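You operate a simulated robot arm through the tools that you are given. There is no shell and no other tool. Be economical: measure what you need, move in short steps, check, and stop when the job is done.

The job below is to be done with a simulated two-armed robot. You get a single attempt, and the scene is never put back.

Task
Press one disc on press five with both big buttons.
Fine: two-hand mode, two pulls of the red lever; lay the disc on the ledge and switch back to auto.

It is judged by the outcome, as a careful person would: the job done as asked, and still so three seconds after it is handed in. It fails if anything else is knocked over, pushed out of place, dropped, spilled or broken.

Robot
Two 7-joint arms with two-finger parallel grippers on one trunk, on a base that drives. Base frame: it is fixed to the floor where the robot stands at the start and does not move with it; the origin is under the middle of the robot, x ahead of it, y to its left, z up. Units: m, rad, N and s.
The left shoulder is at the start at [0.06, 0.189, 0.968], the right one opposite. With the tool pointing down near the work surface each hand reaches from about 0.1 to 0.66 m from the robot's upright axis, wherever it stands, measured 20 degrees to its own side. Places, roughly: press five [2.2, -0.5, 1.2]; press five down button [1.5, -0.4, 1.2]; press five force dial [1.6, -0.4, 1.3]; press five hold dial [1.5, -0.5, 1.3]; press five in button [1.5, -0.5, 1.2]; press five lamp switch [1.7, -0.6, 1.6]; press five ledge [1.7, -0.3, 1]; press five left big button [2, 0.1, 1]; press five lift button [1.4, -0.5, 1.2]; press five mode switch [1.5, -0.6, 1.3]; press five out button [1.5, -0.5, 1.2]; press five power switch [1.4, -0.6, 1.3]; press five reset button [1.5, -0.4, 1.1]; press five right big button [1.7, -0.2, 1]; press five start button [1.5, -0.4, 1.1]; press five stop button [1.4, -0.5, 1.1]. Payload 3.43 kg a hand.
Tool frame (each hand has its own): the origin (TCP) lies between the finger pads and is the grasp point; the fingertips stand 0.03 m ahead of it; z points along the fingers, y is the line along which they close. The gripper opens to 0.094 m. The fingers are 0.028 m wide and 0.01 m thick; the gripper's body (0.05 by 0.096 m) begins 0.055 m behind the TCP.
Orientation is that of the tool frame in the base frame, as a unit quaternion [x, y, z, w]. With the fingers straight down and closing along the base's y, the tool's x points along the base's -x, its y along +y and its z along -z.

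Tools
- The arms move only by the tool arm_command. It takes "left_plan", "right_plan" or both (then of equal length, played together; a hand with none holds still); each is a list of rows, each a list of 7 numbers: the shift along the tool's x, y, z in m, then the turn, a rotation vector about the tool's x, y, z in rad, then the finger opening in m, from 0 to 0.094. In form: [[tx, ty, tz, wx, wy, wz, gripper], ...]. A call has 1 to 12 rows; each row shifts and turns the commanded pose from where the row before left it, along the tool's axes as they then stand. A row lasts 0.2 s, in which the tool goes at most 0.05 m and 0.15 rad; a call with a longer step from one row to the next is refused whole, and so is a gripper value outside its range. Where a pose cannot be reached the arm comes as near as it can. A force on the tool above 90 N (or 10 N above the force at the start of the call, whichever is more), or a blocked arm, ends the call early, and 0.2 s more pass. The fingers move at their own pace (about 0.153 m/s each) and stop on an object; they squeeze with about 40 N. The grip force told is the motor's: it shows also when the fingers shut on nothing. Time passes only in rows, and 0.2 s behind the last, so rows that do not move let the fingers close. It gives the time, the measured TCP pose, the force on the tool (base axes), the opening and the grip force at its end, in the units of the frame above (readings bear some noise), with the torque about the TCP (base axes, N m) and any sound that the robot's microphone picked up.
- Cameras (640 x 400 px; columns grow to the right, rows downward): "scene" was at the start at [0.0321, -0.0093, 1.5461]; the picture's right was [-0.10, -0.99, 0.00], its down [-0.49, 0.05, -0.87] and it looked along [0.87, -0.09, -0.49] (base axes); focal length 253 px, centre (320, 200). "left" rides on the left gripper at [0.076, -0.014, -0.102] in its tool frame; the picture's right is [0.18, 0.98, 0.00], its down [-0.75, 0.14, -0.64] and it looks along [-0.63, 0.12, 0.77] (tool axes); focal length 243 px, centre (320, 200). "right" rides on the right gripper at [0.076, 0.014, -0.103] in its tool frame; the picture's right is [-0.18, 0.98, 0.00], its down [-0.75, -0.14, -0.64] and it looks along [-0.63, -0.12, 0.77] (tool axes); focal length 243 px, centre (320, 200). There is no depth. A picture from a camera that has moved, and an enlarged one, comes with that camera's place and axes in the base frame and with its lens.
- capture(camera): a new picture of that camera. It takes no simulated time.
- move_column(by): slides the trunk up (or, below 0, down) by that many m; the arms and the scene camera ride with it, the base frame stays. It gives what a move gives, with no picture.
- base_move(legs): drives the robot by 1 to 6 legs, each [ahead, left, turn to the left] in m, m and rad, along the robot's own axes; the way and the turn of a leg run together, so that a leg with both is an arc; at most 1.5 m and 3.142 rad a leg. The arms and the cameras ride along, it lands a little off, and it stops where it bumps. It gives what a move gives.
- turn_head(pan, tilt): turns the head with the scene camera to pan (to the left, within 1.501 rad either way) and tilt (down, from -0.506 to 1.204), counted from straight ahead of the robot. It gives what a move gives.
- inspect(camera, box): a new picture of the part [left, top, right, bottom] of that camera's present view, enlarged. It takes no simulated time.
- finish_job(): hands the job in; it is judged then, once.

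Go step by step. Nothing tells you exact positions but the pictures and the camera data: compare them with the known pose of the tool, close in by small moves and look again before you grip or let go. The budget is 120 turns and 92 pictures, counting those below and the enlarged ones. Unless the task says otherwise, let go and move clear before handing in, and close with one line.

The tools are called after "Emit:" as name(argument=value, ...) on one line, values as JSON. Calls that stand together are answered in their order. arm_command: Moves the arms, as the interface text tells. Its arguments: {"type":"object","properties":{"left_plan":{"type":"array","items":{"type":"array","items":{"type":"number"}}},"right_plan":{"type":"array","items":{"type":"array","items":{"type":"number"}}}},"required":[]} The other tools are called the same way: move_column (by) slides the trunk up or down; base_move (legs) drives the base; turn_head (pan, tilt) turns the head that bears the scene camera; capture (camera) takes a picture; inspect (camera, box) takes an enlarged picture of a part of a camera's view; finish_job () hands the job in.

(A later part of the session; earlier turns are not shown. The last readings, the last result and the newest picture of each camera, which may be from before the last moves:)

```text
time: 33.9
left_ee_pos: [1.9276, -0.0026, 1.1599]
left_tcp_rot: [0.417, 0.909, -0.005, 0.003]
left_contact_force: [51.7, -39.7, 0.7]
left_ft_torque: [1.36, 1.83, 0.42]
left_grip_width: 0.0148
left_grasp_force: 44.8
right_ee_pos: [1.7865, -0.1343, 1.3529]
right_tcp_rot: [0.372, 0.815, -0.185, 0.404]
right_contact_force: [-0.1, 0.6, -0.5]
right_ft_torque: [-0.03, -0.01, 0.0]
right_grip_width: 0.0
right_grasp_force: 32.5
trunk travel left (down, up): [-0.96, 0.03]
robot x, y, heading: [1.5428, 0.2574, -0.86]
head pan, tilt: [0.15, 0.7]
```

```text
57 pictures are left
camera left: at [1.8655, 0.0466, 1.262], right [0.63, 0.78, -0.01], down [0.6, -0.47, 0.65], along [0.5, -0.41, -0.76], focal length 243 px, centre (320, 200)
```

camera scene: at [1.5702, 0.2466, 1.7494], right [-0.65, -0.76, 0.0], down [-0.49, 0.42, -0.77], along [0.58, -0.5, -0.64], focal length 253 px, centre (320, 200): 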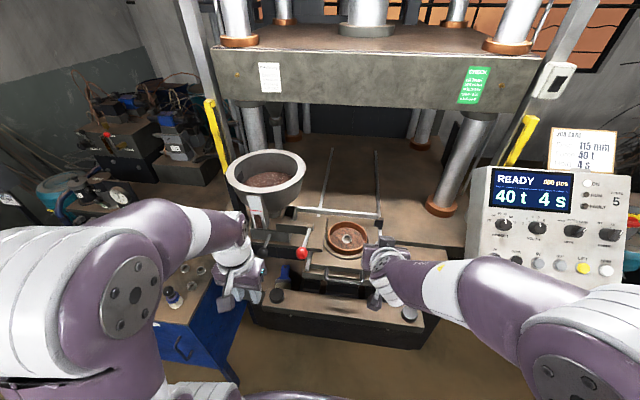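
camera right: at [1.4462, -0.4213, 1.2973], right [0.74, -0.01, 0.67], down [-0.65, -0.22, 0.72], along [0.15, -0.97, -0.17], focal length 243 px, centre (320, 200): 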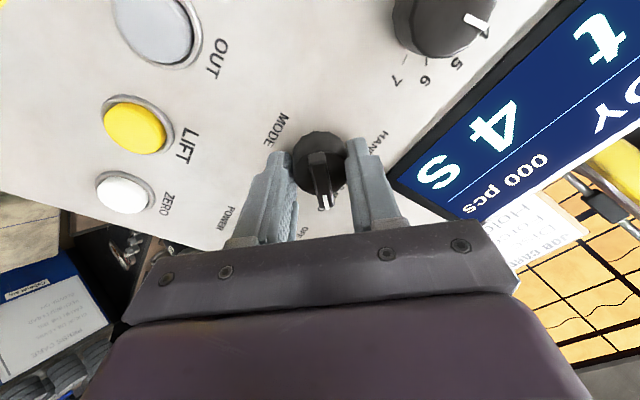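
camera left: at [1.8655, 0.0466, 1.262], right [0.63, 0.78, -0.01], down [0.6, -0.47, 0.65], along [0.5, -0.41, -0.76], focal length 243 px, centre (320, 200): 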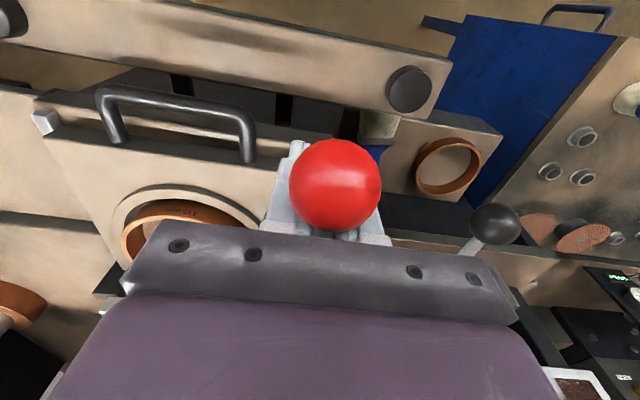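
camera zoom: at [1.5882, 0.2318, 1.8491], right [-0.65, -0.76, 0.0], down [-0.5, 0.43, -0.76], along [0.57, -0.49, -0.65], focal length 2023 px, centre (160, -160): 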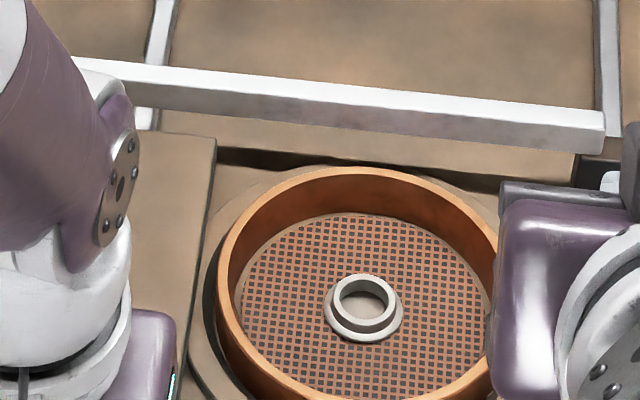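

The ball slipped and the fingers now straddle the rod; the mould still shows bare mesh. I open the hand to let the lever swing free, rise, and look.

Emit:
arm_command(left_plan=[[0, 0, 0, 0, 0, 0, 0.06], [0, 0, 0, 0, 0, 0, 0.07], [0, 0, -0.03, 0, 0, 0, 0.07], [0, 0, -0.03, 0, 0, 0, 0.07], [0, 0, -0.03, 0, 0, 0, 0.07], [0, 0, -0.03, 0, 0, 0, 0.07]])

Emit:
capture(camera="left")

Emit:
inspect(camera="scene", box=[220, 140, 420, 330])

```text
time: 35.3
left_ee_pos: [1.9113, 0.0132, 1.281]
left_tcp_rot: [0.416, 0.909, 0.0, 0.0]
left_contact_force: [-0.4, -0.7, 0.5]
left_ft_torque: [-0.01, 0.0, 0.02]
left_grip_width: 0.07
left_grasp_force: 0.0
right_ee_pos: [1.7733, -0.1234, 1.3585]
right_tcp_rot: [0.372, 0.812, -0.187, 0.409]
right_contact_force: [0.5, 0.8, 1.0]
right_ft_torque: [0.02, -0.02, -0.02]
right_grip_width: 0.0
right_grasp_force: 33.2
trunk travel left (down, up): [-0.96, 0.03]
robot x, y, heading: [1.5397, 0.2557, -0.855]
head pan, tilt: [0.15, 0.7]
```

```text
56 pictures are left
camera left: at [1.8512, 0.0624, 1.3834], right [0.62, 0.78, 0.0], down [0.6, -0.48, 0.64], along [0.5, -0.4, -0.77], focal length 243 px, centre (320, 200)
```

left: 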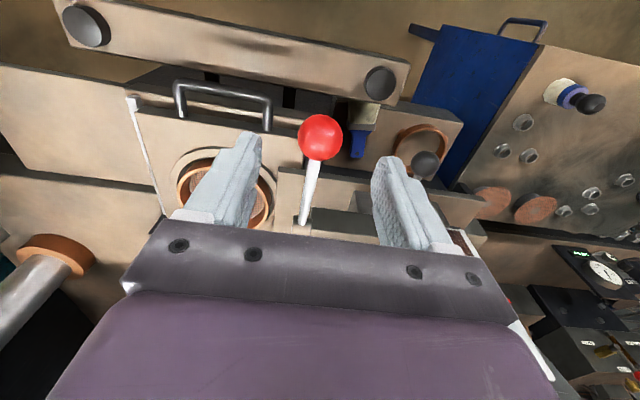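

```text
2.11 times, centred on (320, 235) of scene
camera zoom: at [1.5712, 0.2456, 1.8494], right [-0.65, -0.76, 0.0], down [-0.49, 0.42, -0.76], along [0.58, -0.5, -0.64], focal length 532 px, centre (320, 126)
```

zoom: 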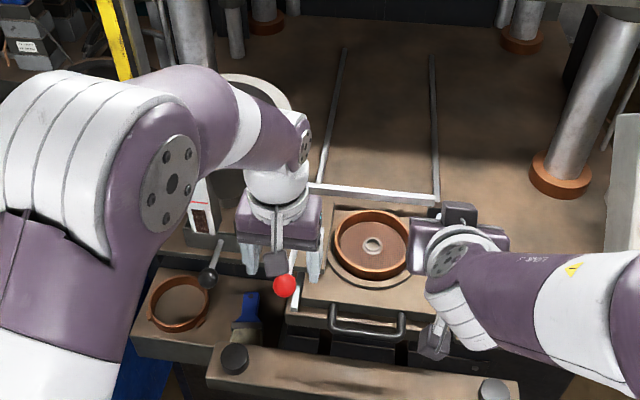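

The lever springs back to rest. I pull the left hand aside to see whether the feeder's chamber or the hopper changed.

Emit:
arm_command(left_plan=[[0.0, 0, -0.02, 0, 0, 0, 0.07], [0.04, 0.02, 0, 0, 0, 0, 0.07], [0.04, 0.02, 0, 0, 0, 0, 0.07], [0.04, 0.02, 0, 0, 0, 0, 0.07], [0.04, 0.02, 0, 0, 0, 0, 0.07]])

Emit:
inspect(camera="scene", box=[225, 170, 385, 290])

```text
time: 36.5
left_ee_pos: [1.8662, 0.1887, 1.3002]
left_tcp_rot: [0.417, 0.909, 0.0, 0.001]
left_contact_force: [-0.2, 0.3, -0.6]
left_ft_torque: [-0.01, 0.01, 0.02]
left_grip_width: 0.0699
left_grasp_force: 0.0
right_ee_pos: [1.7716, -0.123, 1.36]
right_tcp_rot: [0.372, 0.812, -0.188, 0.409]
right_contact_force: [1.6, -0.3, -0.3]
right_ft_torque: [-0.02, -0.01, 0.04]
right_grip_width: 0.0002
right_grasp_force: 32.8
trunk travel left (down, up): [-0.96, 0.03]
robot x, y, heading: [1.5421, 0.2538, -0.86]
head pan, tilt: [0.15, 0.7]
```

```text
3.33 times, centred on (305, 230) of scene
camera zoom: at [1.5691, 0.2488, 1.8495], right [-0.65, -0.76, 0.0], down [-0.49, 0.42, -0.77], along [0.58, -0.5, -0.64], focal length 843 px, centre (370, 100)
```

zoom: 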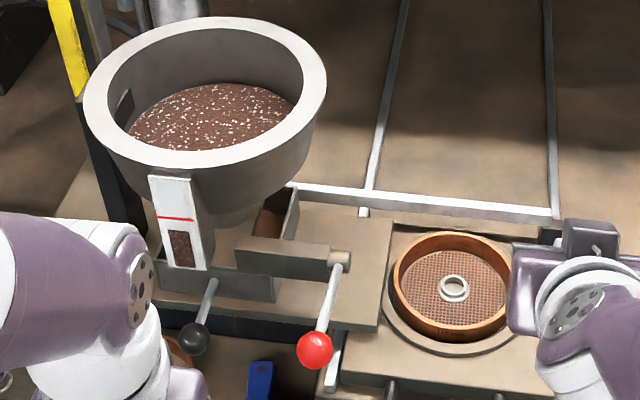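

Brown compound now sits in the feed box behind the lever, so the first pull dosed. I make the second pull the same way, gripping the ball a little deeper.

Emit:
arm_command(left_plan=[[-0.04, -0.02, 0, 0, 0, 0, 0.06], [-0.04, -0.02, 0, 0, 0, 0, 0.06], [-0.04, -0.02, 0, 0, 0, 0, 0.06], [-0.04, -0.02, 0, 0, 0, 0, 0.06], [0, 0.0, 0.03, 0, 0, 0, 0.06], [0, 0, 0.025, 0, 0, 0, 0.06], [0, 0, 0.021, 0, 0, 0, 0.06], [0, 0, 0, 0, 0, 0, 0], [0, 0, 0, 0, 0, 0, 0]])

Emit:
arm_command(left_plan=[[0.002, -0.001, 0.012, 0, 0, 0, 0], [0.001, -0.001, 0.012, 0, 0, 0, 0], [0, 0, 0.012, 0, 0, 0, 0], [-0.001, 0, 0.017, 0, 0, 0, 0], [-0.004, 0, 0.017, 0, 0, 0, 0], [-0.006, 0, 0.016, 0, 0, 0, 0], [-0.008, 0, 0.015, 0, 0, 0, 0], [-0.008, 0, 0.01, 0, 0, 0, 0]])

Emit:
capture(camera="left")

```text
time: 38.5
left_ee_pos: [1.9115, 0.0153, 1.2243]
left_tcp_rot: [0.416, 0.909, 0.0, 0.0]
left_contact_force: [4.3, 2.2, -0.9]
left_ft_torque: [0.26, 0.1, 0.06]
left_grip_width: 0.0309
left_grasp_force: 44.6
right_ee_pos: [1.7743, -0.1215, 1.3577]
right_tcp_rot: [0.372, 0.812, -0.188, 0.409]
right_contact_force: [0.3, 0.3, 0.7]
right_ft_torque: [-0.02, -0.04, 0.02]
right_grip_width: 0.0
right_grasp_force: 32.9
trunk travel left (down, up): [-0.96, 0.03]
robot x, y, heading: [1.5444, 0.2588, -0.859]
head pan, tilt: [0.15, 0.7]
```

```text
time: 40.3
left_ee_pos: [1.9176, 0.0074, 1.1177]
left_tcp_rot: [0.416, 0.909, 0.0, 0.0]
left_contact_force: [-12.2, 46.1, 41.9]
left_ft_torque: [-0.77, -0.3, 0.03]
left_grip_width: 0.0319
left_grasp_force: 44.8
right_ee_pos: [1.7669, -0.1103, 1.3642]
right_tcp_rot: [0.37, 0.81, -0.19, 0.412]
right_contact_force: [-0.3, -0.1, -0.3]
right_ft_torque: [-0.06, -0.02, 0.02]
right_grip_width: 0.0
right_grasp_force: 32.7
trunk travel left (down, up): [-0.96, 0.03]
robot x, y, heading: [1.5397, 0.2531, -0.855]
head pan, tilt: [0.15, 0.7]
```

```text
53 pictures are left
camera left: at [1.857, 0.0556, 1.2192], right [0.62, 0.78, 0.0], down [0.6, -0.48, 0.64], along [0.5, -0.4, -0.77], focal length 243 px, centre (320, 200)
```

left: 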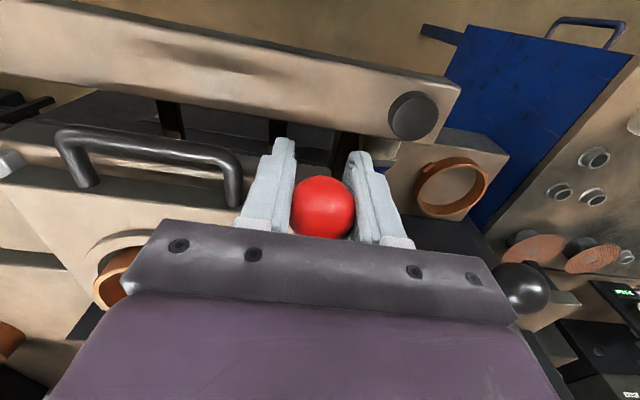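

At the stop. I let it return along the arc and release.

Emit:
arm_command(left_plan=[[0.008, 0, -0.01, 0, 0, 0, 0], [0.008, 0, -0.015, 0, 0, 0, 0], [0.006, 0, -0.016, 0, 0, 0, 0], [0.004, 0, -0.017, 0, 0, 0, 0], [0.001, 0, -0.017, 0, 0, 0, 0], [0, 0, -0.012, 0, 0, 0, 0], [-0.001, 0, -0.012, 0, 0, 0, 0], [-0.002, 0, -0.01, 0, 0, 0, 0], [0, 0, 0, 0, 0, 0, 0.06], [0, 0, 0, 0, 0, 0, 0.06]])

Emit:
arm_command(left_plan=[[0, 0, -0.03, 0, 0, 0, 0.06], [0, 0, -0.03, 0, 0, 0, 0.06], [0, 0, -0.025, 0, 0, 0, 0.06], [0.04, 0.02, 0, 0, 0, 0, 0.06], [0.04, 0.02, 0, 0, 0, 0, 0.06], [0.04, 0.02, 0, 0, 0, 0, 0.06], [0.04, 0.02, 0, 0, 0, 0, 0.06]])

Emit:
inspect(camera="scene", box=[225, 170, 385, 290])

Emit:
inspect(camera="scene", box=[260, 205, 330, 255])

```text
time: 42.5
left_ee_pos: [1.911, 0.0101, 1.2238]
left_tcp_rot: [0.416, 0.909, -0.001, 0.001]
left_contact_force: [0.8, 0.3, 0.0]
left_ft_torque: [-0.01, 0.01, -0.04]
left_grip_width: 0.0601
left_grasp_force: 0.0
right_ee_pos: [1.776, -0.1229, 1.3587]
right_tcp_rot: [0.372, 0.812, -0.188, 0.407]
right_contact_force: [0.2, -0.9, -0.9]
right_ft_torque: [0.02, 0.03, 0.01]
right_grip_width: 0.0
right_grasp_force: 32.9
trunk travel left (down, up): [-0.96, 0.03]
robot x, y, heading: [1.5446, 0.2537, -0.855]
head pan, tilt: [0.15, 0.7]
```

```text
time: 44.1
left_ee_pos: [1.8645, 0.1863, 1.3079]
left_tcp_rot: [0.417, 0.909, -0.001, 0.001]
left_contact_force: [-0.4, -0.8, 0.3]
left_ft_torque: [-0.03, -0.02, 0.01]
left_grip_width: 0.0599
left_grasp_force: 0.1
right_ee_pos: [1.772, -0.1213, 1.3602]
right_tcp_rot: [0.371, 0.812, -0.187, 0.41]
right_contact_force: [0.1, 1.1, 0.6]
right_ft_torque: [-0.01, -0.01, 0.03]
right_grip_width: 0.0
right_grasp_force: 33.3
trunk travel left (down, up): [-0.96, 0.03]
robot x, y, heading: [1.5411, 0.2597, -0.86]
head pan, tilt: [0.15, 0.7]
```

```text
3.33 times, centred on (305, 230) of scene
camera zoom: at [1.5684, 0.249, 1.8495], right [-0.65, -0.76, 0.0], down [-0.49, 0.42, -0.77], along [0.58, -0.5, -0.64], focal length 843 px, centre (370, 100)
```

zoom: 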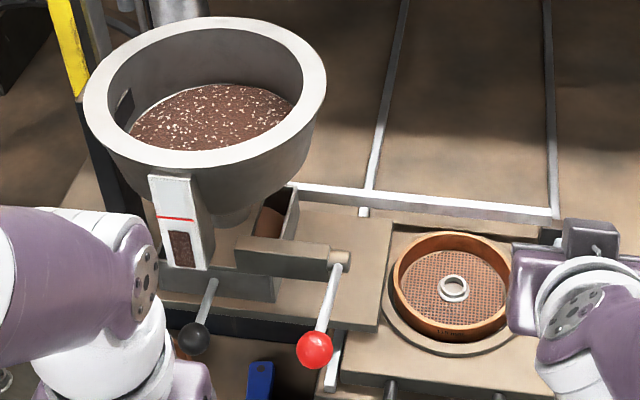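

```text
8.00 times, centred on (295, 230) of scene
camera zoom: at [1.5684, 0.249, 1.8495], right [-0.65, -0.76, 0.0], down [-0.49, 0.42, -0.77], along [0.58, -0.5, -0.64], focal length 2023 px, centre (520, -40)
```

zoom: 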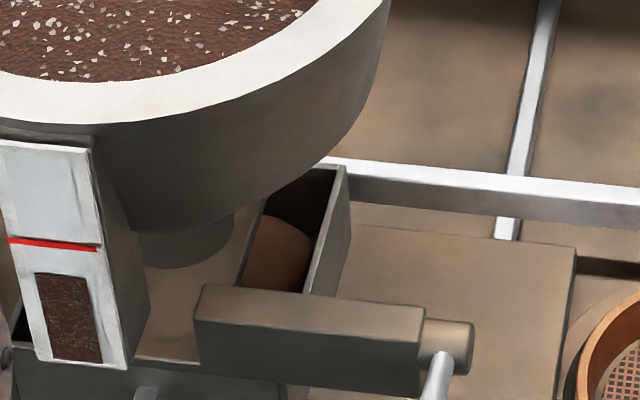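

The feed box now holds a bigger pile; the box is in line with the mould, and the black knob in front of it should slide it about 0.2 m to the right over the mould. I tilt the left hand and approach the black knob.

Emit:
arm_command(left_plan=[[0, 0.01, 0, 0, -0.1333, 0, 0.06], [0, 0.01, 0, 0, -0.1333, 0, 0.06], [0, 0.01, 0, 0, -0.1333, 0, 0.06], [0, 0.01, 0, 0, -0.1333, 0, 0.06], [0, 0.01, 0, 0, -0.1333, 0, 0.06], [0, 0.01, 0, 0, -0.1333, 0, 0.06], [-0.01, 0, 0.035, 0, 0, 0, 0.06], [-0.012, 0, 0.035, 0, 0, 0, 0.06], [0, 0, 0.03, 0, 0, 0, 0.06]])

Emit:
capture(camera="left")

Emit:
capture(camera="scene")

```text
time: 46.1
left_ee_pos: [1.9813, 0.1204, 1.2274]
left_tcp_rot: [0.398, 0.861, -0.152, 0.278]
left_contact_force: [0.5, -0.3, -0.7]
left_ft_torque: [-0.01, 0.05, 0.0]
left_grip_width: 0.06
left_grasp_force: 0.1
left hand out of reach, approached as far as the arm can: row 2, 3, 4, 5, 6
right_ee_pos: [1.7749, -0.1232, 1.3584]
right_tcp_rot: [0.372, 0.812, -0.187, 0.408]
right_contact_force: [-0.3, 0.0, -0.6]
right_ft_torque: [0.03, 0.0, 0.02]
right_grip_width: 0.0002
right_grasp_force: 32.8
trunk travel left (down, up): [-0.96, 0.03]
robot x, y, heading: [1.5432, 0.256, -0.86]
head pan, tilt: [0.15, 0.7]
```

```text
50 pictures are left
camera left: at [1.8932, 0.2069, 1.2645], right [0.66, 0.74, -0.15], down [0.28, -0.05, 0.96], along [0.7, -0.68, -0.24], focal length 243 px, centre (320, 200)
```

left: 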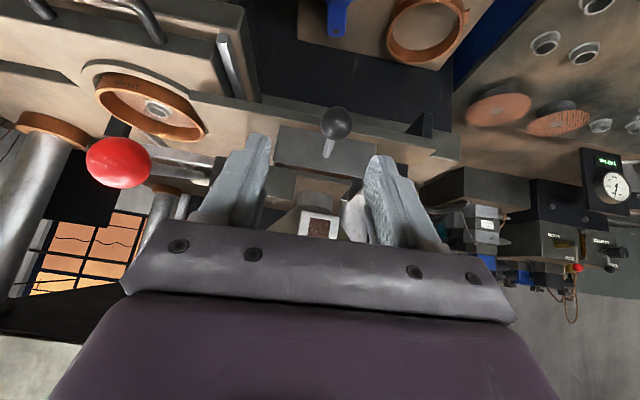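

```text
49 pictures are left
camera scene: at [1.5706, 0.2462, 1.8494], right [-0.65, -0.76, 0.0], down [-0.49, 0.42, -0.76], along [0.58, -0.5, -0.64], focal length 253 px, centre (320, 200)
```

scene: 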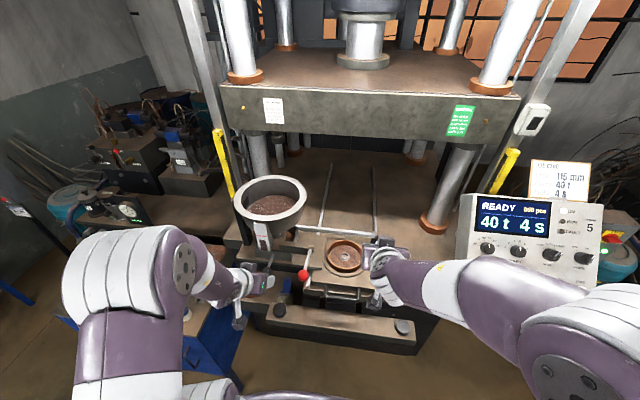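

Emit:
arm_command(left_plan=[[-0.003, 0.006, 0.03, 0, 0, 0, 0.06], [-0.003, 0.006, 0.03, 0, 0, 0, 0.06], [-0.003, 0.005, 0.03, 0, 0, 0, 0.06], [-0.002, 0, 0.029, 0, 0, 0, 0.06]])

Emit:
capture(camera="left")

```text
time: 47.1
left_ee_pos: [2.0426, 0.0655, 1.1372]
left_tcp_rot: [0.399, 0.861, -0.153, 0.276]
left_contact_force: [0.6, 0.3, -0.2]
left_ft_torque: [0.03, 0.0, 0.01]
left_grip_width: 0.0601
left_grasp_force: 0.2
right_ee_pos: [1.773, -0.1247, 1.3585]
right_tcp_rot: [0.372, 0.813, -0.186, 0.408]
right_contact_force: [0.2, -0.1, 0.5]
right_ft_torque: [-0.03, 0.04, -0.03]
right_grip_width: 0.0
right_grasp_force: 33.2
trunk travel left (down, up): [-0.96, 0.03]
robot x, y, heading: [1.5447, 0.2581, -0.857]
head pan, tilt: [0.15, 0.7]
```

```text
48 pictures are left
camera left: at [1.9544, 0.1521, 1.1731], right [0.66, 0.74, -0.15], down [0.28, -0.05, 0.96], along [0.7, -0.67, -0.24], focal length 243 px, centre (320, 200)
```

left: 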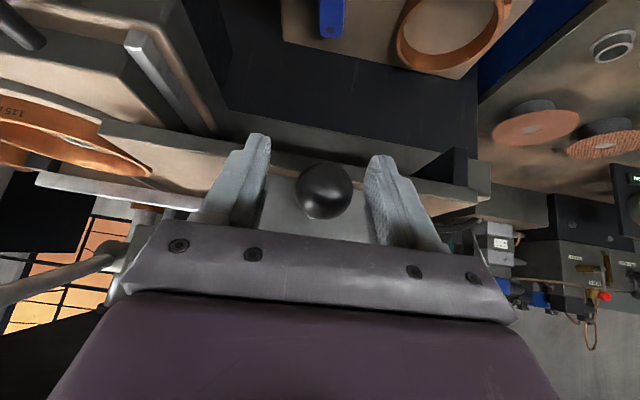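

The knob is between the fingers. I grip and nudge it 3 cm right to see what slides.

Emit:
arm_command(left_plan=[[0, 0, 0, 0, 0, 0, 0], [0, 0, 0, 0, 0, 0, 0], [0, -0.01, 0, 0, 0, 0, 0], [0, -0.01, 0, 0, 0, 0, 0], [0, -0.01, 0, 0, 0, 0, 0]])

Emit:
inspect(camera="scene", box=[225, 170, 385, 290])

Emit:
capture(camera="left")

```text
time: 48.3
left_ee_pos: [2.0283, 0.0524, 1.1371]
left_tcp_rot: [0.397, 0.862, -0.155, 0.277]
left_contact_force: [43.2, 20.8, 8.6]
left_ft_torque: [-0.29, -0.51, 0.64]
left_grip_width: 0.0318
left_grasp_force: 44.7
right_ee_pos: [1.7824, -0.1196, 1.3581]
right_tcp_rot: [0.372, 0.813, -0.191, 0.406]
right_contact_force: [0.2, -0.9, 0.0]
right_ft_torque: [0.0, -0.02, 0.03]
right_grip_width: 0.0
right_grasp_force: 33.0
trunk travel left (down, up): [-0.96, 0.03]
robot x, y, heading: [1.5451, 0.2559, -0.857]
head pan, tilt: [0.15, 0.7]
```

```text
3.33 times, centred on (305, 230) of scene
camera zoom: at [1.581, 0.2521, 1.8493], right [-0.65, -0.76, 0.01], down [-0.49, 0.42, -0.76], along [0.58, -0.5, -0.65], focal length 843 px, centre (370, 100)
```

zoom: 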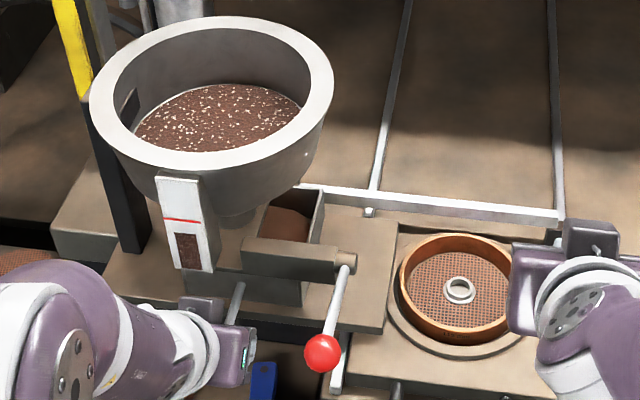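

```text
46 pictures are left
camera left: at [1.9392, 0.1381, 1.1738], right [0.66, 0.74, -0.16], down [0.28, -0.05, 0.96], along [0.7, -0.67, -0.24], focal length 243 px, centre (320, 200)
```

left: 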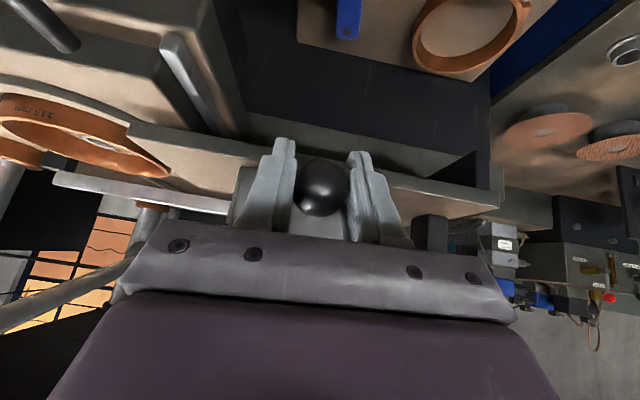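

The knob slides the feed box right, while the red lever stays fixed in the way of a steep hand. I let go, back off, lower the trunk and level the hand so it can pass under the red lever.

Emit:
arm_command(left_plan=[[0, 0, 0, 0, 0, 0, 0.06], [0, 0, 0, 0, 0, 0, 0.06], [0, 0, -0.03, 0, 0, 0, 0.06], [0, 0, -0.03, 0, 0, 0, 0.06], [0, 0, -0.03, 0, 0, 0, 0.06]])

Emit:
base_move(legs=[[-0.18, 0, 0]])

Emit:
move_column(by=-0.1)

Emit:
arm_command(left_plan=[[0, 0, 0, 0, -0.132, 0, 0.06], [0, 0, 0, 0, -0.132, 0, 0.06], [0, 0, 0, 0, -0.132, 0, 0.06], [0, 0, 0, 0, -0.132, 0, 0.06], [0, 0, 0, 0, -0.132, 0, 0.06]])

Emit:
capture(camera="left")

Emit:
capture(camera="scene")

```text
time: 49.5
left_ee_pos: [1.9905, 0.0946, 1.2101]
left_tcp_rot: [0.398, 0.861, -0.152, 0.278]
left_contact_force: [-0.8, 0.6, -0.7]
left_ft_torque: [0.0, -0.02, 0.0]
left_grip_width: 0.0599
left_grasp_force: 0.0
right_ee_pos: [1.7747, -0.1239, 1.3585]
right_tcp_rot: [0.372, 0.812, -0.188, 0.409]
right_contact_force: [-0.8, -0.7, -0.1]
right_ft_torque: [0.0, -0.05, -0.03]
right_grip_width: 0.0
right_grasp_force: 32.4
trunk travel left (down, up): [-0.96, 0.03]
robot x, y, heading: [1.5424, 0.2556, -0.857]
head pan, tilt: [0.15, 0.7]
```

```text
time: 51.0
left_ee_pos: [1.8745, 0.2281, 1.2082]
left_tcp_rot: [0.399, 0.861, -0.152, 0.277]
left_contact_force: [0.7, -0.2, -0.9]
left_ft_torque: [0.01, 0.04, 0.01]
left_grip_width: 0.0603
left_grasp_force: 0.1
right_ee_pos: [1.6582, 0.0109, 1.3583]
right_tcp_rot: [0.373, 0.813, -0.187, 0.407]
right_contact_force: [0.2, -1.2, -0.1]
right_ft_torque: [0.01, 0.0, 0.0]
right_grip_width: 0.0001
right_grasp_force: 32.8
trunk travel left (down, up): [-0.96, 0.03]
robot x, y, heading: [1.4234, 0.3938, -0.86]
head pan, tilt: [0.15, 0.7]
```

```text
time: 52.4
left_ee_pos: [1.8728, 0.2305, 1.1109]
left_tcp_rot: [0.397, 0.861, -0.152, 0.279]
left_contact_force: [-0.3, 0.0, -0.8]
left_ft_torque: [0.0, 0.01, 0.02]
left_grip_width: 0.0603
left_grasp_force: 0.0
right_ee_pos: [1.6541, 0.0135, 1.2593]
right_tcp_rot: [0.371, 0.813, -0.187, 0.409]
right_contact_force: [-0.3, 0.2, 0.0]
right_ft_torque: [-0.01, 0.01, -0.03]
right_grip_width: 0.0
right_grasp_force: 32.7
trunk travel left (down, up): [-0.86, 0.13]
robot x, y, heading: [1.4256, 0.3948, -0.858]
head pan, tilt: [0.15, 0.7]
```

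```text
time: 53.6
left_ee_pos: [1.9223, 0.1856, 1.1333]
left_tcp_rot: [0.33, 0.734, -0.267, 0.53]
left_contact_force: [0.2, 0.2, 0.4]
left_ft_torque: [0.0, 0.01, -0.01]
left_grip_width: 0.0601
left_grasp_force: 0.3
left hand out of reach, approached as far as the arm can: row 4, 5
right_ee_pos: [1.6561, 0.0131, 1.2587]
right_tcp_rot: [0.372, 0.812, -0.187, 0.408]
right_contact_force: [0.4, -0.3, 0.5]
right_ft_torque: [-0.01, 0.0, 0.01]
right_grip_width: 0.0
right_grasp_force: 33.0
trunk travel left (down, up): [-0.86, 0.13]
robot x, y, heading: [1.4242, 0.3937, -0.857]
head pan, tilt: [0.15, 0.7]
```

```text
45 pictures are left
camera left: at [1.8322, 0.2679, 1.0917], right [0.71, 0.67, -0.22], down [-0.11, 0.41, 0.9], along [0.69, -0.62, 0.37], focal length 243 px, centre (320, 200)
```

left: 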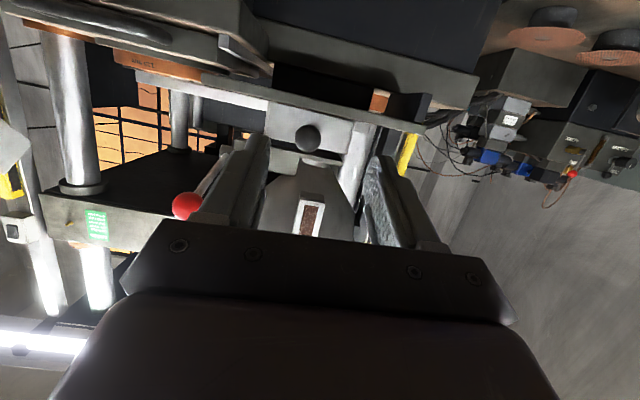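

```text
44 pictures are left
camera scene: at [1.4526, 0.3821, 1.7494], right [-0.65, -0.76, 0.0], down [-0.49, 0.42, -0.76], along [0.58, -0.5, -0.64], focal length 253 px, centre (320, 200)
```

scene: 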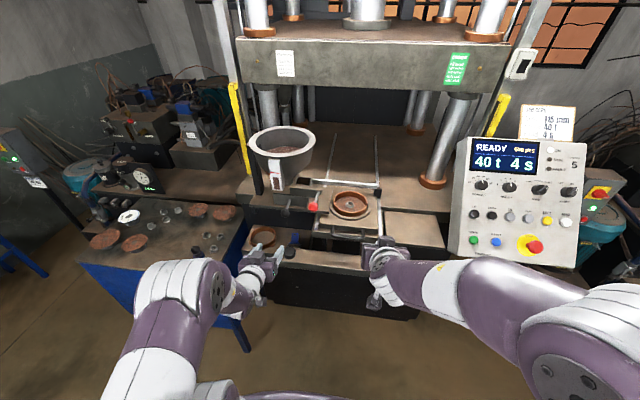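

Emit:
arm_command(left_plan=[[-0.014, 0, 0.03, 0, 0, 0, 0.06], [-0.014, 0, 0.03, 0, 0, 0, 0.06], [-0.014, 0, 0.03, 0, 0, 0, 0.06], [-0.014, 0, 0.03, 0, 0, 0, 0.06]])

Emit:
capture(camera="left")

```text
time: 54.6
left_ee_pos: [2.0072, 0.084, 1.1574]
left_tcp_rot: [0.327, 0.724, -0.273, 0.542]
left_contact_force: [0.9, 0.9, -1.4]
left_ft_torque: [-0.01, 0.0, 0.03]
left_grip_width: 0.0599
left_grasp_force: 0.0
right_ee_pos: [1.6568, 0.0121, 1.2586]
right_tcp_rot: [0.372, 0.813, -0.186, 0.408]
right_contact_force: [-0.1, -0.4, 0.2]
right_ft_torque: [0.0, 0.0, -0.02]
right_grip_width: 0.0
right_grasp_force: 33.1
trunk travel left (down, up): [-0.86, 0.13]
robot x, y, heading: [1.4286, 0.3938, -0.858]
head pan, tilt: [0.15, 0.7]
```

```text
43 pictures are left
camera left: at [1.9184, 0.166, 1.1122], right [0.72, 0.66, -0.22], down [-0.13, 0.44, 0.89], along [0.68, -0.61, 0.4], focal length 243 px, centre (320, 200)
```

left: 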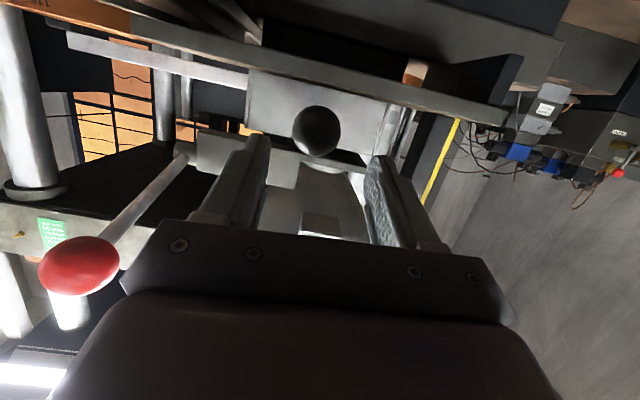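

Emit:
arm_command(left_plan=[[0.005, -0.002, 0.022, 0, 0, 0, 0.06], [0.005, -0.002, 0.022, 0, 0, 0, 0.06], [0, 0, 0, 0, 0, 0, 0], [0, 0, 0, 0, 0, 0, 0]])

Emit:
capture(camera="left")

```text
time: 55.6
left_ee_pos: [2.0289, 0.0507, 1.1343]
left_tcp_rot: [0.327, 0.726, -0.272, 0.54]
left_contact_force: [3.1, -4.1, -2.4]
left_ft_torque: [0.06, 0.05, 0.1]
left_grip_width: 0.0318
left_grasp_force: 44.6
right_ee_pos: [1.6556, 0.0124, 1.2591]
right_tcp_rot: [0.372, 0.813, -0.187, 0.408]
right_contact_force: [0.9, 0.5, 0.2]
right_ft_torque: [0.03, 0.0, 0.01]
right_grip_width: 0.0
right_grasp_force: 33.2
trunk travel left (down, up): [-0.86, 0.13]
robot x, y, heading: [1.422, 0.3932, -0.864]
head pan, tilt: [0.15, 0.7]
```

```text
42 pictures are left
camera left: at [1.9401, 0.1316, 1.0889], right [0.72, 0.66, -0.22], down [-0.13, 0.44, 0.89], along [0.68, -0.61, 0.4], focal length 243 px, centre (320, 200)
```

left: 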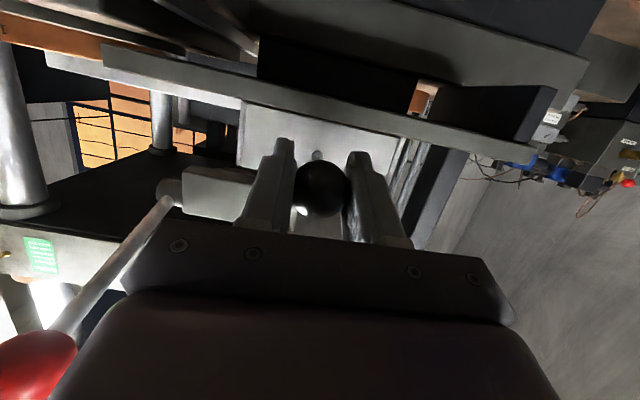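

Gripped level. I slide the box right in steps, checking that the hand passes under the red lever.

Emit:
arm_command(left_plan=[[0, -0.02, 0, 0, 0, 0, 0], [0, -0.02, 0, 0, 0, 0, 0], [0, -0.02, 0, 0, 0, 0, 0], [0, -0.015, 0, 0, 0, 0, 0]])

Emit:
capture(camera="left")

Emit:
inspect(camera="scene", box=[235, 130, 415, 280])

```text
time: 56.6
left_ee_pos: [2.0283, 0.0478, 1.1345]
left_tcp_rot: [0.325, 0.73, -0.276, 0.534]
left_contact_force: [23.4, 49.1, -20.4]
left_ft_torque: [-0.51, -0.17, 0.46]
left_grip_width: 0.0317
left_grasp_force: 45.2
left hand out of reach, approached as far as the arm can: row 1, 2, 3, 4
right_ee_pos: [1.6629, 0.0229, 1.2613]
right_tcp_rot: [0.37, 0.813, -0.191, 0.407]
right_contact_force: [0.0, 0.2, -0.3]
right_ft_torque: [-0.03, 0.02, -0.03]
right_grip_width: 0.0001
right_grasp_force: 32.7
trunk travel left (down, up): [-0.86, 0.13]
robot x, y, heading: [1.4277, 0.3911, -0.854]
head pan, tilt: [0.15, 0.7]
```

```text
41 pictures are left
camera left: at [1.9377, 0.1303, 1.091], right [0.72, 0.66, -0.23], down [-0.11, 0.44, 0.89], along [0.69, -0.61, 0.39], focal length 243 px, centre (320, 200)
```

left: 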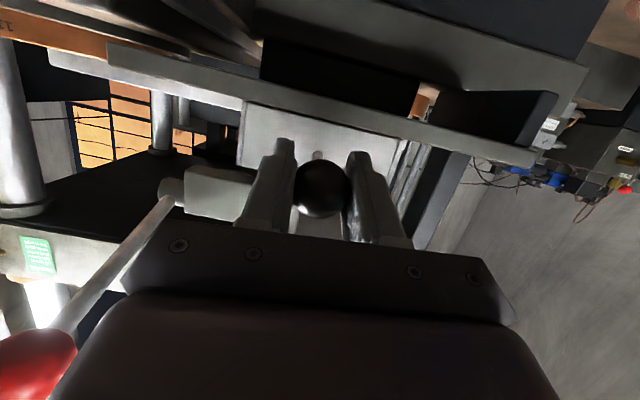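

```text
2.67 times, centred on (325, 205) of scene
camera zoom: at [1.4627, 0.3964, 1.749], right [-0.65, -0.76, 0.01], down [-0.49, 0.41, -0.77], along [0.58, -0.5, -0.64], focal length 674 px, centre (307, 187)
```

zoom: 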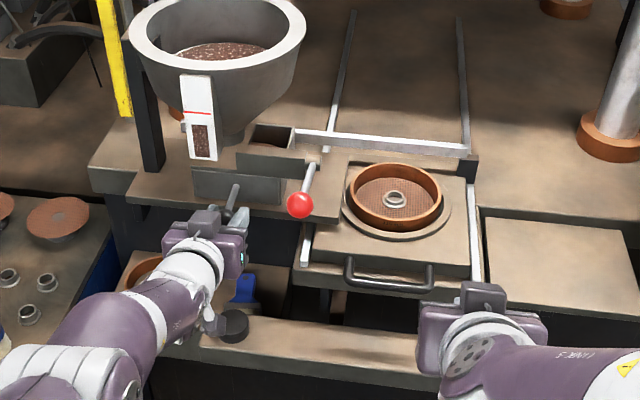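

The arm can't reach further that way in this posture, so I let the base carry the gripped knob to the right.

Emit:
base_move(legs=[[0, -0.06, 0]])

Emit:
inspect(camera="scene", box=[235, 130, 415, 280])

```text
time: 57.5
left_ee_pos: [1.9706, -0.0046, 1.137]
left_tcp_rot: [0.333, 0.727, -0.275, 0.534]
left_contact_force: [-7.7, 23.7, -28.0]
left_ft_torque: [-0.25, 0.12, -0.29]
left_grip_width: 0.0318
left_grasp_force: 44.9
right_ee_pos: [1.6097, -0.0256, 1.2586]
right_tcp_rot: [0.373, 0.812, -0.187, 0.409]
right_contact_force: [-0.3, 0.6, -0.5]
right_ft_torque: [0.02, 0.01, 0.01]
right_grip_width: 0.0001
right_grasp_force: 32.9
trunk travel left (down, up): [-0.86, 0.13]
robot x, y, heading: [1.3811, 0.3549, -0.858]
head pan, tilt: [0.15, 0.7]
```

```text
2.67 times, centred on (325, 205) of scene
camera zoom: at [1.4057, 0.3433, 1.7493], right [-0.65, -0.76, 0.0], down [-0.49, 0.42, -0.77], along [0.58, -0.5, -0.64], focal length 674 px, centre (307, 187)
```

zoom: 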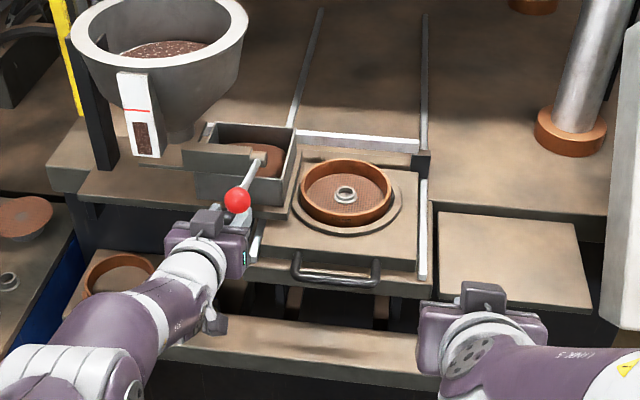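

The box slides nicely. I continue 5 cm and watch the red lever.

Emit:
base_move(legs=[[0, -0.05, 0]])

Emit:
inspect(camera="scene", box=[235, 130, 415, 280])

```text
time: 58.5
left_ee_pos: [1.9346, -0.036, 1.1375]
left_tcp_rot: [0.332, 0.726, -0.276, 0.535]
left_contact_force: [17.6, 13.0, 3.2]
left_ft_torque: [-0.68, -0.49, -0.43]
left_grip_width: 0.0314
left_grasp_force: 45.2
right_ee_pos: [1.5714, -0.0572, 1.2583]
right_tcp_rot: [0.373, 0.812, -0.189, 0.408]
right_contact_force: [-0.7, -0.1, 0.1]
right_ft_torque: [-0.02, -0.01, 0.01]
right_grip_width: 0.0
right_grasp_force: 32.8
trunk travel left (down, up): [-0.86, 0.13]
robot x, y, heading: [1.3367, 0.3183, -0.862]
head pan, tilt: [0.15, 0.7]
```

```text
2.67 times, centred on (325, 205) of scene
camera zoom: at [1.3709, 0.3134, 1.7494], right [-0.65, -0.76, 0.0], down [-0.49, 0.42, -0.76], along [0.58, -0.5, -0.64], focal length 674 px, centre (307, 187)
```

zoom: 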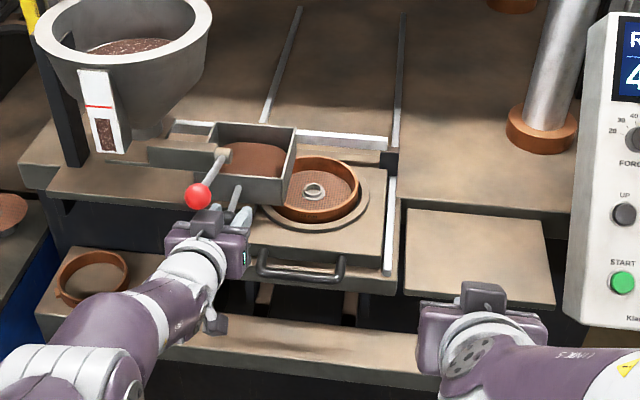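

Emit:
base_move(legs=[[0, -0.06, 0]])

Emit:
inspect(camera="scene", box=[215, 130, 395, 280])

```text
time: 59.4
left_ee_pos: [1.8842, -0.0796, 1.1367]
left_tcp_rot: [0.335, 0.725, -0.276, 0.534]
left_contact_force: [10.4, 6.7, 3.2]
left_ft_torque: [-0.64, -0.31, -0.46]
left_grip_width: 0.032
left_grasp_force: 45.2
right_ee_pos: [1.5234, -0.0998, 1.2585]
right_tcp_rot: [0.374, 0.811, -0.188, 0.408]
right_contact_force: [-0.5, -0.6, -0.6]
right_ft_torque: [0.0, 0.02, 0.04]
right_grip_width: 0.0
right_grasp_force: 32.8
trunk travel left (down, up): [-0.86, 0.13]
robot x, y, heading: [1.2918, 0.2798, -0.864]
head pan, tilt: [0.15, 0.7]
```

```text
2.67 times, centred on (305, 205) of scene
camera zoom: at [1.321, 0.2697, 1.7494], right [-0.65, -0.76, 0.0], down [-0.49, 0.42, -0.76], along [0.58, -0.5, -0.64], focal length 674 px, centre (360, 187)
```

zoom: 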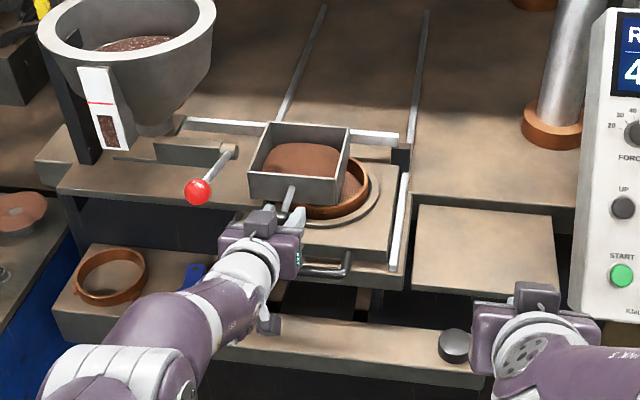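

Emit:
base_move(legs=[[0, -0.05, 0]])

Emit:
inspect(camera="scene", box=[215, 130, 395, 280])

```text
time: 60.5
left_ee_pos: [1.8601, -0.1005, 1.1358]
left_tcp_rot: [0.322, 0.732, -0.271, 0.536]
left_contact_force: [14.6, 6.4, -2.6]
left_ft_torque: [0.11, 0.03, 0.4]
left_grip_width: 0.0314
left_grasp_force: 45.1
right_ee_pos: [1.4899, -0.1322, 1.2578]
right_tcp_rot: [0.372, 0.813, -0.187, 0.407]
right_contact_force: [0.2, -1.0, 0.2]
right_ft_torque: [-0.02, 0.0, 0.03]
right_grip_width: 0.0
right_grasp_force: 33.0
trunk travel left (down, up): [-0.86, 0.13]
robot x, y, heading: [1.2574, 0.2438, -0.86]
head pan, tilt: [0.15, 0.7]
stopped in leg 1: the force on the tool passed its limit at 95 N (the readings are from after the stop); the commanded pose is now the measured one
```

```text
2.67 times, centred on (305, 205) of scene
camera zoom: at [1.2877, 0.2383, 1.7493], right [-0.65, -0.76, 0.0], down [-0.49, 0.42, -0.76], along [0.58, -0.5, -0.65], focal length 674 px, centre (360, 187)
```

zoom: 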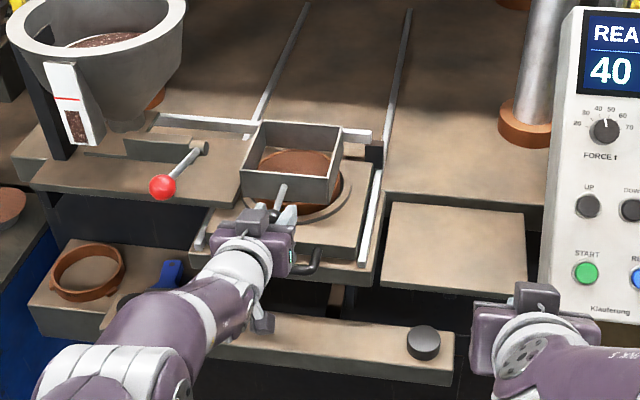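

The box hit its end stop and the compound has dropped into the mould. I slide the box back home the same way.

Emit:
base_move(legs=[[0, 0.12, 0]])

Emit:
base_move(legs=[[0, 0.1, 0]])

Emit:
capture(camera="scene")

```text
time: 61.8
left_ee_pos: [1.9481, -0.0238, 1.1369]
left_tcp_rot: [0.323, 0.731, -0.27, 0.537]
left_contact_force: [-13.3, -4.6, -13.1]
left_ft_torque: [0.28, 0.32, -0.52]
left_grip_width: 0.0316
left_grasp_force: 45.0
right_ee_pos: [1.5785, -0.0539, 1.259]
right_tcp_rot: [0.372, 0.813, -0.186, 0.407]
right_contact_force: [1.3, 0.0, -0.4]
right_ft_torque: [-0.01, 0.01, -0.01]
right_grip_width: 0.0
right_grasp_force: 32.7
trunk travel left (down, up): [-0.86, 0.13]
robot x, y, heading: [1.3502, 0.329, -0.858]
head pan, tilt: [0.15, 0.7]
```

```text
time: 62.9
left_ee_pos: [2.0267, 0.0461, 1.1373]
left_tcp_rot: [0.322, 0.732, -0.27, 0.537]
left_contact_force: [-8.3, -3.2, -5.8]
left_ft_torque: [0.35, 0.44, -0.42]
left_grip_width: 0.0316
left_grasp_force: 45.1
right_ee_pos: [1.6574, 0.0148, 1.2591]
right_tcp_rot: [0.371, 0.813, -0.187, 0.408]
right_contact_force: [0.4, 0.7, 0.2]
right_ft_torque: [-0.03, 0.03, -0.02]
right_grip_width: 0.0001
right_grasp_force: 33.5
trunk travel left (down, up): [-0.86, 0.13]
robot x, y, heading: [1.4267, 0.3926, -0.856]
head pan, tilt: [0.15, 0.7]
```

```text
35 pictures are left
camera scene: at [1.4536, 0.3847, 1.7494], right [-0.65, -0.76, 0.0], down [-0.49, 0.42, -0.76], along [0.58, -0.5, -0.64], focal length 253 px, centre (320, 200)
```

scene: 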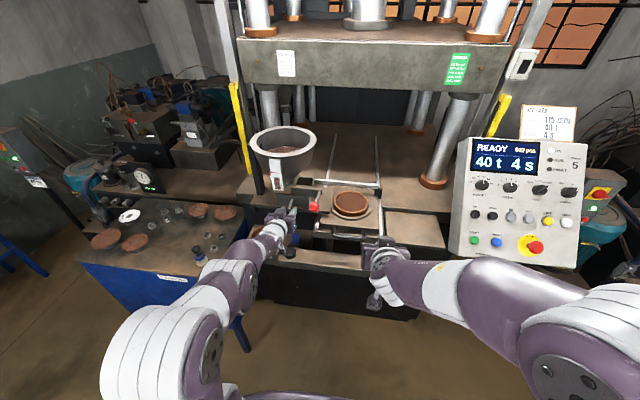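

Nearly home; 2–3 cm remain. I finish the slide, release, back the hand away, and check the mould.

Emit:
base_move(legs=[[0, 0.03, 0]])

Emit:
arm_command(left_plan=[[0, 0, 0, 0, 0, 0, 0.07], [0, 0, 0, 0, 0, 0, 0.07], [0, 0, -0.03, 0, 0, 0, 0.07], [0, 0, -0.03, 0, 0, 0, 0.07], [0, 0, -0.03, 0, 0, 0, 0.07], [0, 0, -0.03, 0, 0, 0, 0.03]])

Emit:
inspect(camera="scene", box=[235, 130, 415, 280])

Emit:
inspect(camera="scene", box=[310, 175, 400, 230])

```text
time: 63.7
left_ee_pos: [2.0418, 0.059, 1.1371]
left_tcp_rot: [0.326, 0.731, -0.268, 0.536]
left_contact_force: [-32.1, -24.0, -7.9]
left_ft_torque: [0.19, 0.01, 0.39]
left_grip_width: 0.0315
left_grasp_force: 45.4
right_ee_pos: [1.674, 0.0276, 1.2582]
right_tcp_rot: [0.373, 0.812, -0.184, 0.409]
right_contact_force: [0.2, 0.6, -0.7]
right_ft_torque: [0.0, 0.0, 0.01]
right_grip_width: 0.0
right_grasp_force: 33.0
trunk travel left (down, up): [-0.86, 0.13]
robot x, y, heading: [1.4508, 0.4113, -0.857]
head pan, tilt: [0.15, 0.7]
```

```text
time: 65.1
left_ee_pos: [1.9755, 0.1574, 1.1699]
left_tcp_rot: [0.324, 0.731, -0.272, 0.535]
left_contact_force: [0.6, 0.4, -0.8]
left_ft_torque: [0.02, -0.03, 0.0]
left_grip_width: 0.0299
left_grasp_force: 0.2
left hand out of reach, approached as far as the arm can: row 4
right_ee_pos: [1.677, 0.0351, 1.2599]
right_tcp_rot: [0.372, 0.812, -0.188, 0.408]
right_contact_force: [-0.3, -0.4, 0.0]
right_ft_torque: [0.03, 0.01, -0.02]
right_grip_width: 0.0
right_grasp_force: 33.4
trunk travel left (down, up): [-0.86, 0.13]
robot x, y, heading: [1.4474, 0.4107, -0.855]
head pan, tilt: [0.15, 0.7]
```

```text
2.67 times, centred on (325, 205) of scene
camera zoom: at [1.4742, 0.4055, 1.7495], right [-0.65, -0.76, 0.0], down [-0.49, 0.42, -0.77], along [0.58, -0.5, -0.64], focal length 674 px, centre (307, 187)
```

zoom: 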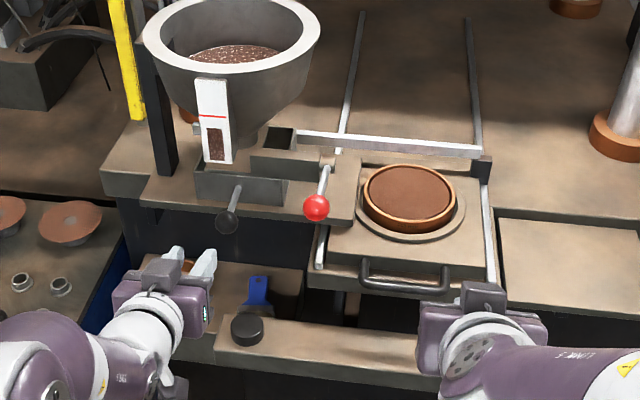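

```text
7.11 times, centred on (355, 202) of scene
camera zoom: at [1.4742, 0.4055, 1.7495], right [-0.65, -0.76, 0.0], down [-0.49, 0.42, -0.77], along [0.58, -0.5, -0.64], focal length 1798 px, centre (71, 182)
```

zoom: 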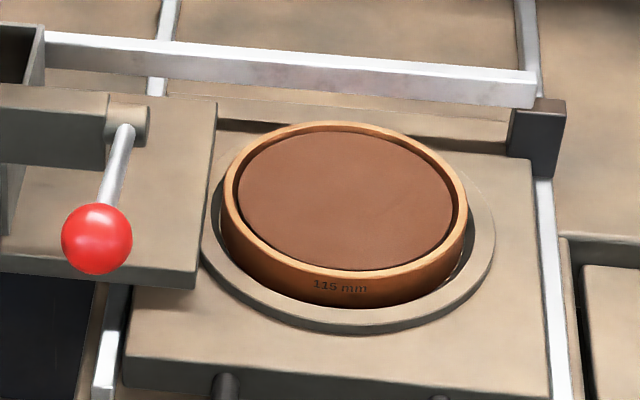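

The mould is filled level and the feed box is home. Next I lower the trunk and stand square to the beam with both hands tilted above the two big buttons.

Emit:
arm_command(left_plan=[[0, 0, 0, 0, 0.116, 0, 0.0], [0, 0, 0, 0, 0.116, 0, 0.0], [0, 0, 0, 0, 0.116, 0, 0.0]])

Emit:
base_move(legs=[[0.05, -0.026, 0]])

Emit:
move_column(by=-0.12)

Emit:
capture(camera="scene")

```text
time: 65.9
left_ee_pos: [1.9767, 0.1539, 1.1698]
left_tcp_rot: [0.367, 0.814, -0.21, 0.399]
left_contact_force: [0.4, 0.6, 0.6]
left_ft_torque: [0.04, 0.02, -0.04]
left_grip_width: 0.0001
left_grasp_force: 33.4
right_ee_pos: [1.6793, 0.033, 1.2581]
right_tcp_rot: [0.372, 0.812, -0.187, 0.408]
right_contact_force: [-0.1, -0.6, -0.3]
right_ft_torque: [-0.01, 0.02, 0.01]
right_grip_width: 0.0002
right_grasp_force: 33.2
trunk travel left (down, up): [-0.86, 0.13]
robot x, y, heading: [1.4474, 0.415, -0.858]
head pan, tilt: [0.15, 0.7]
```

```text
time: 66.9
left_ee_pos: [1.9886, 0.1056, 1.1711]
left_tcp_rot: [0.364, 0.813, -0.211, 0.402]
left_contact_force: [-0.7, 0.3, 0.7]
left_ft_torque: [0.0, 0.01, -0.03]
left_grip_width: 0.0001
left_grasp_force: 32.8
right_ee_pos: [1.6893, -0.0159, 1.261]
right_tcp_rot: [0.371, 0.812, -0.189, 0.41]
right_contact_force: [-0.8, 0.1, 1.0]
right_ft_torque: [0.02, 0.01, -0.03]
right_grip_width: 0.0
right_grasp_force: 32.9
trunk travel left (down, up): [-0.86, 0.13]
robot x, y, heading: [1.4605, 0.3597, -0.857]
head pan, tilt: [0.15, 0.7]
```

```text
time: 68.4
left_ee_pos: [1.9899, 0.1006, 1.0499]
left_tcp_rot: [0.365, 0.814, -0.209, 0.401]
left_contact_force: [0.5, 0.2, -0.5]
left_ft_torque: [0.03, 0.0, 0.0]
left_grip_width: 0.0
left_grasp_force: 33.3
right_ee_pos: [1.692, -0.0192, 1.1395]
right_tcp_rot: [0.372, 0.813, -0.187, 0.408]
right_contact_force: [-0.3, 0.0, 0.8]
right_ft_torque: [0.04, 0.0, 0.02]
right_grip_width: 0.0
right_grasp_force: 32.9
trunk travel left (down, up): [-0.74, 0.25]
robot x, y, heading: [1.46, 0.3582, -0.857]
head pan, tilt: [0.15, 0.7]
```

```text
32 pictures are left
camera scene: at [1.4879, 0.3499, 1.6295], right [-0.65, -0.76, 0.0], down [-0.49, 0.42, -0.77], along [0.58, -0.5, -0.64], focal length 253 px, centre (320, 200)
```

scene: 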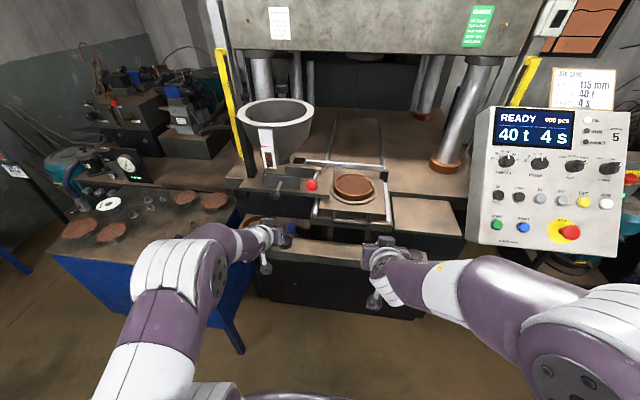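

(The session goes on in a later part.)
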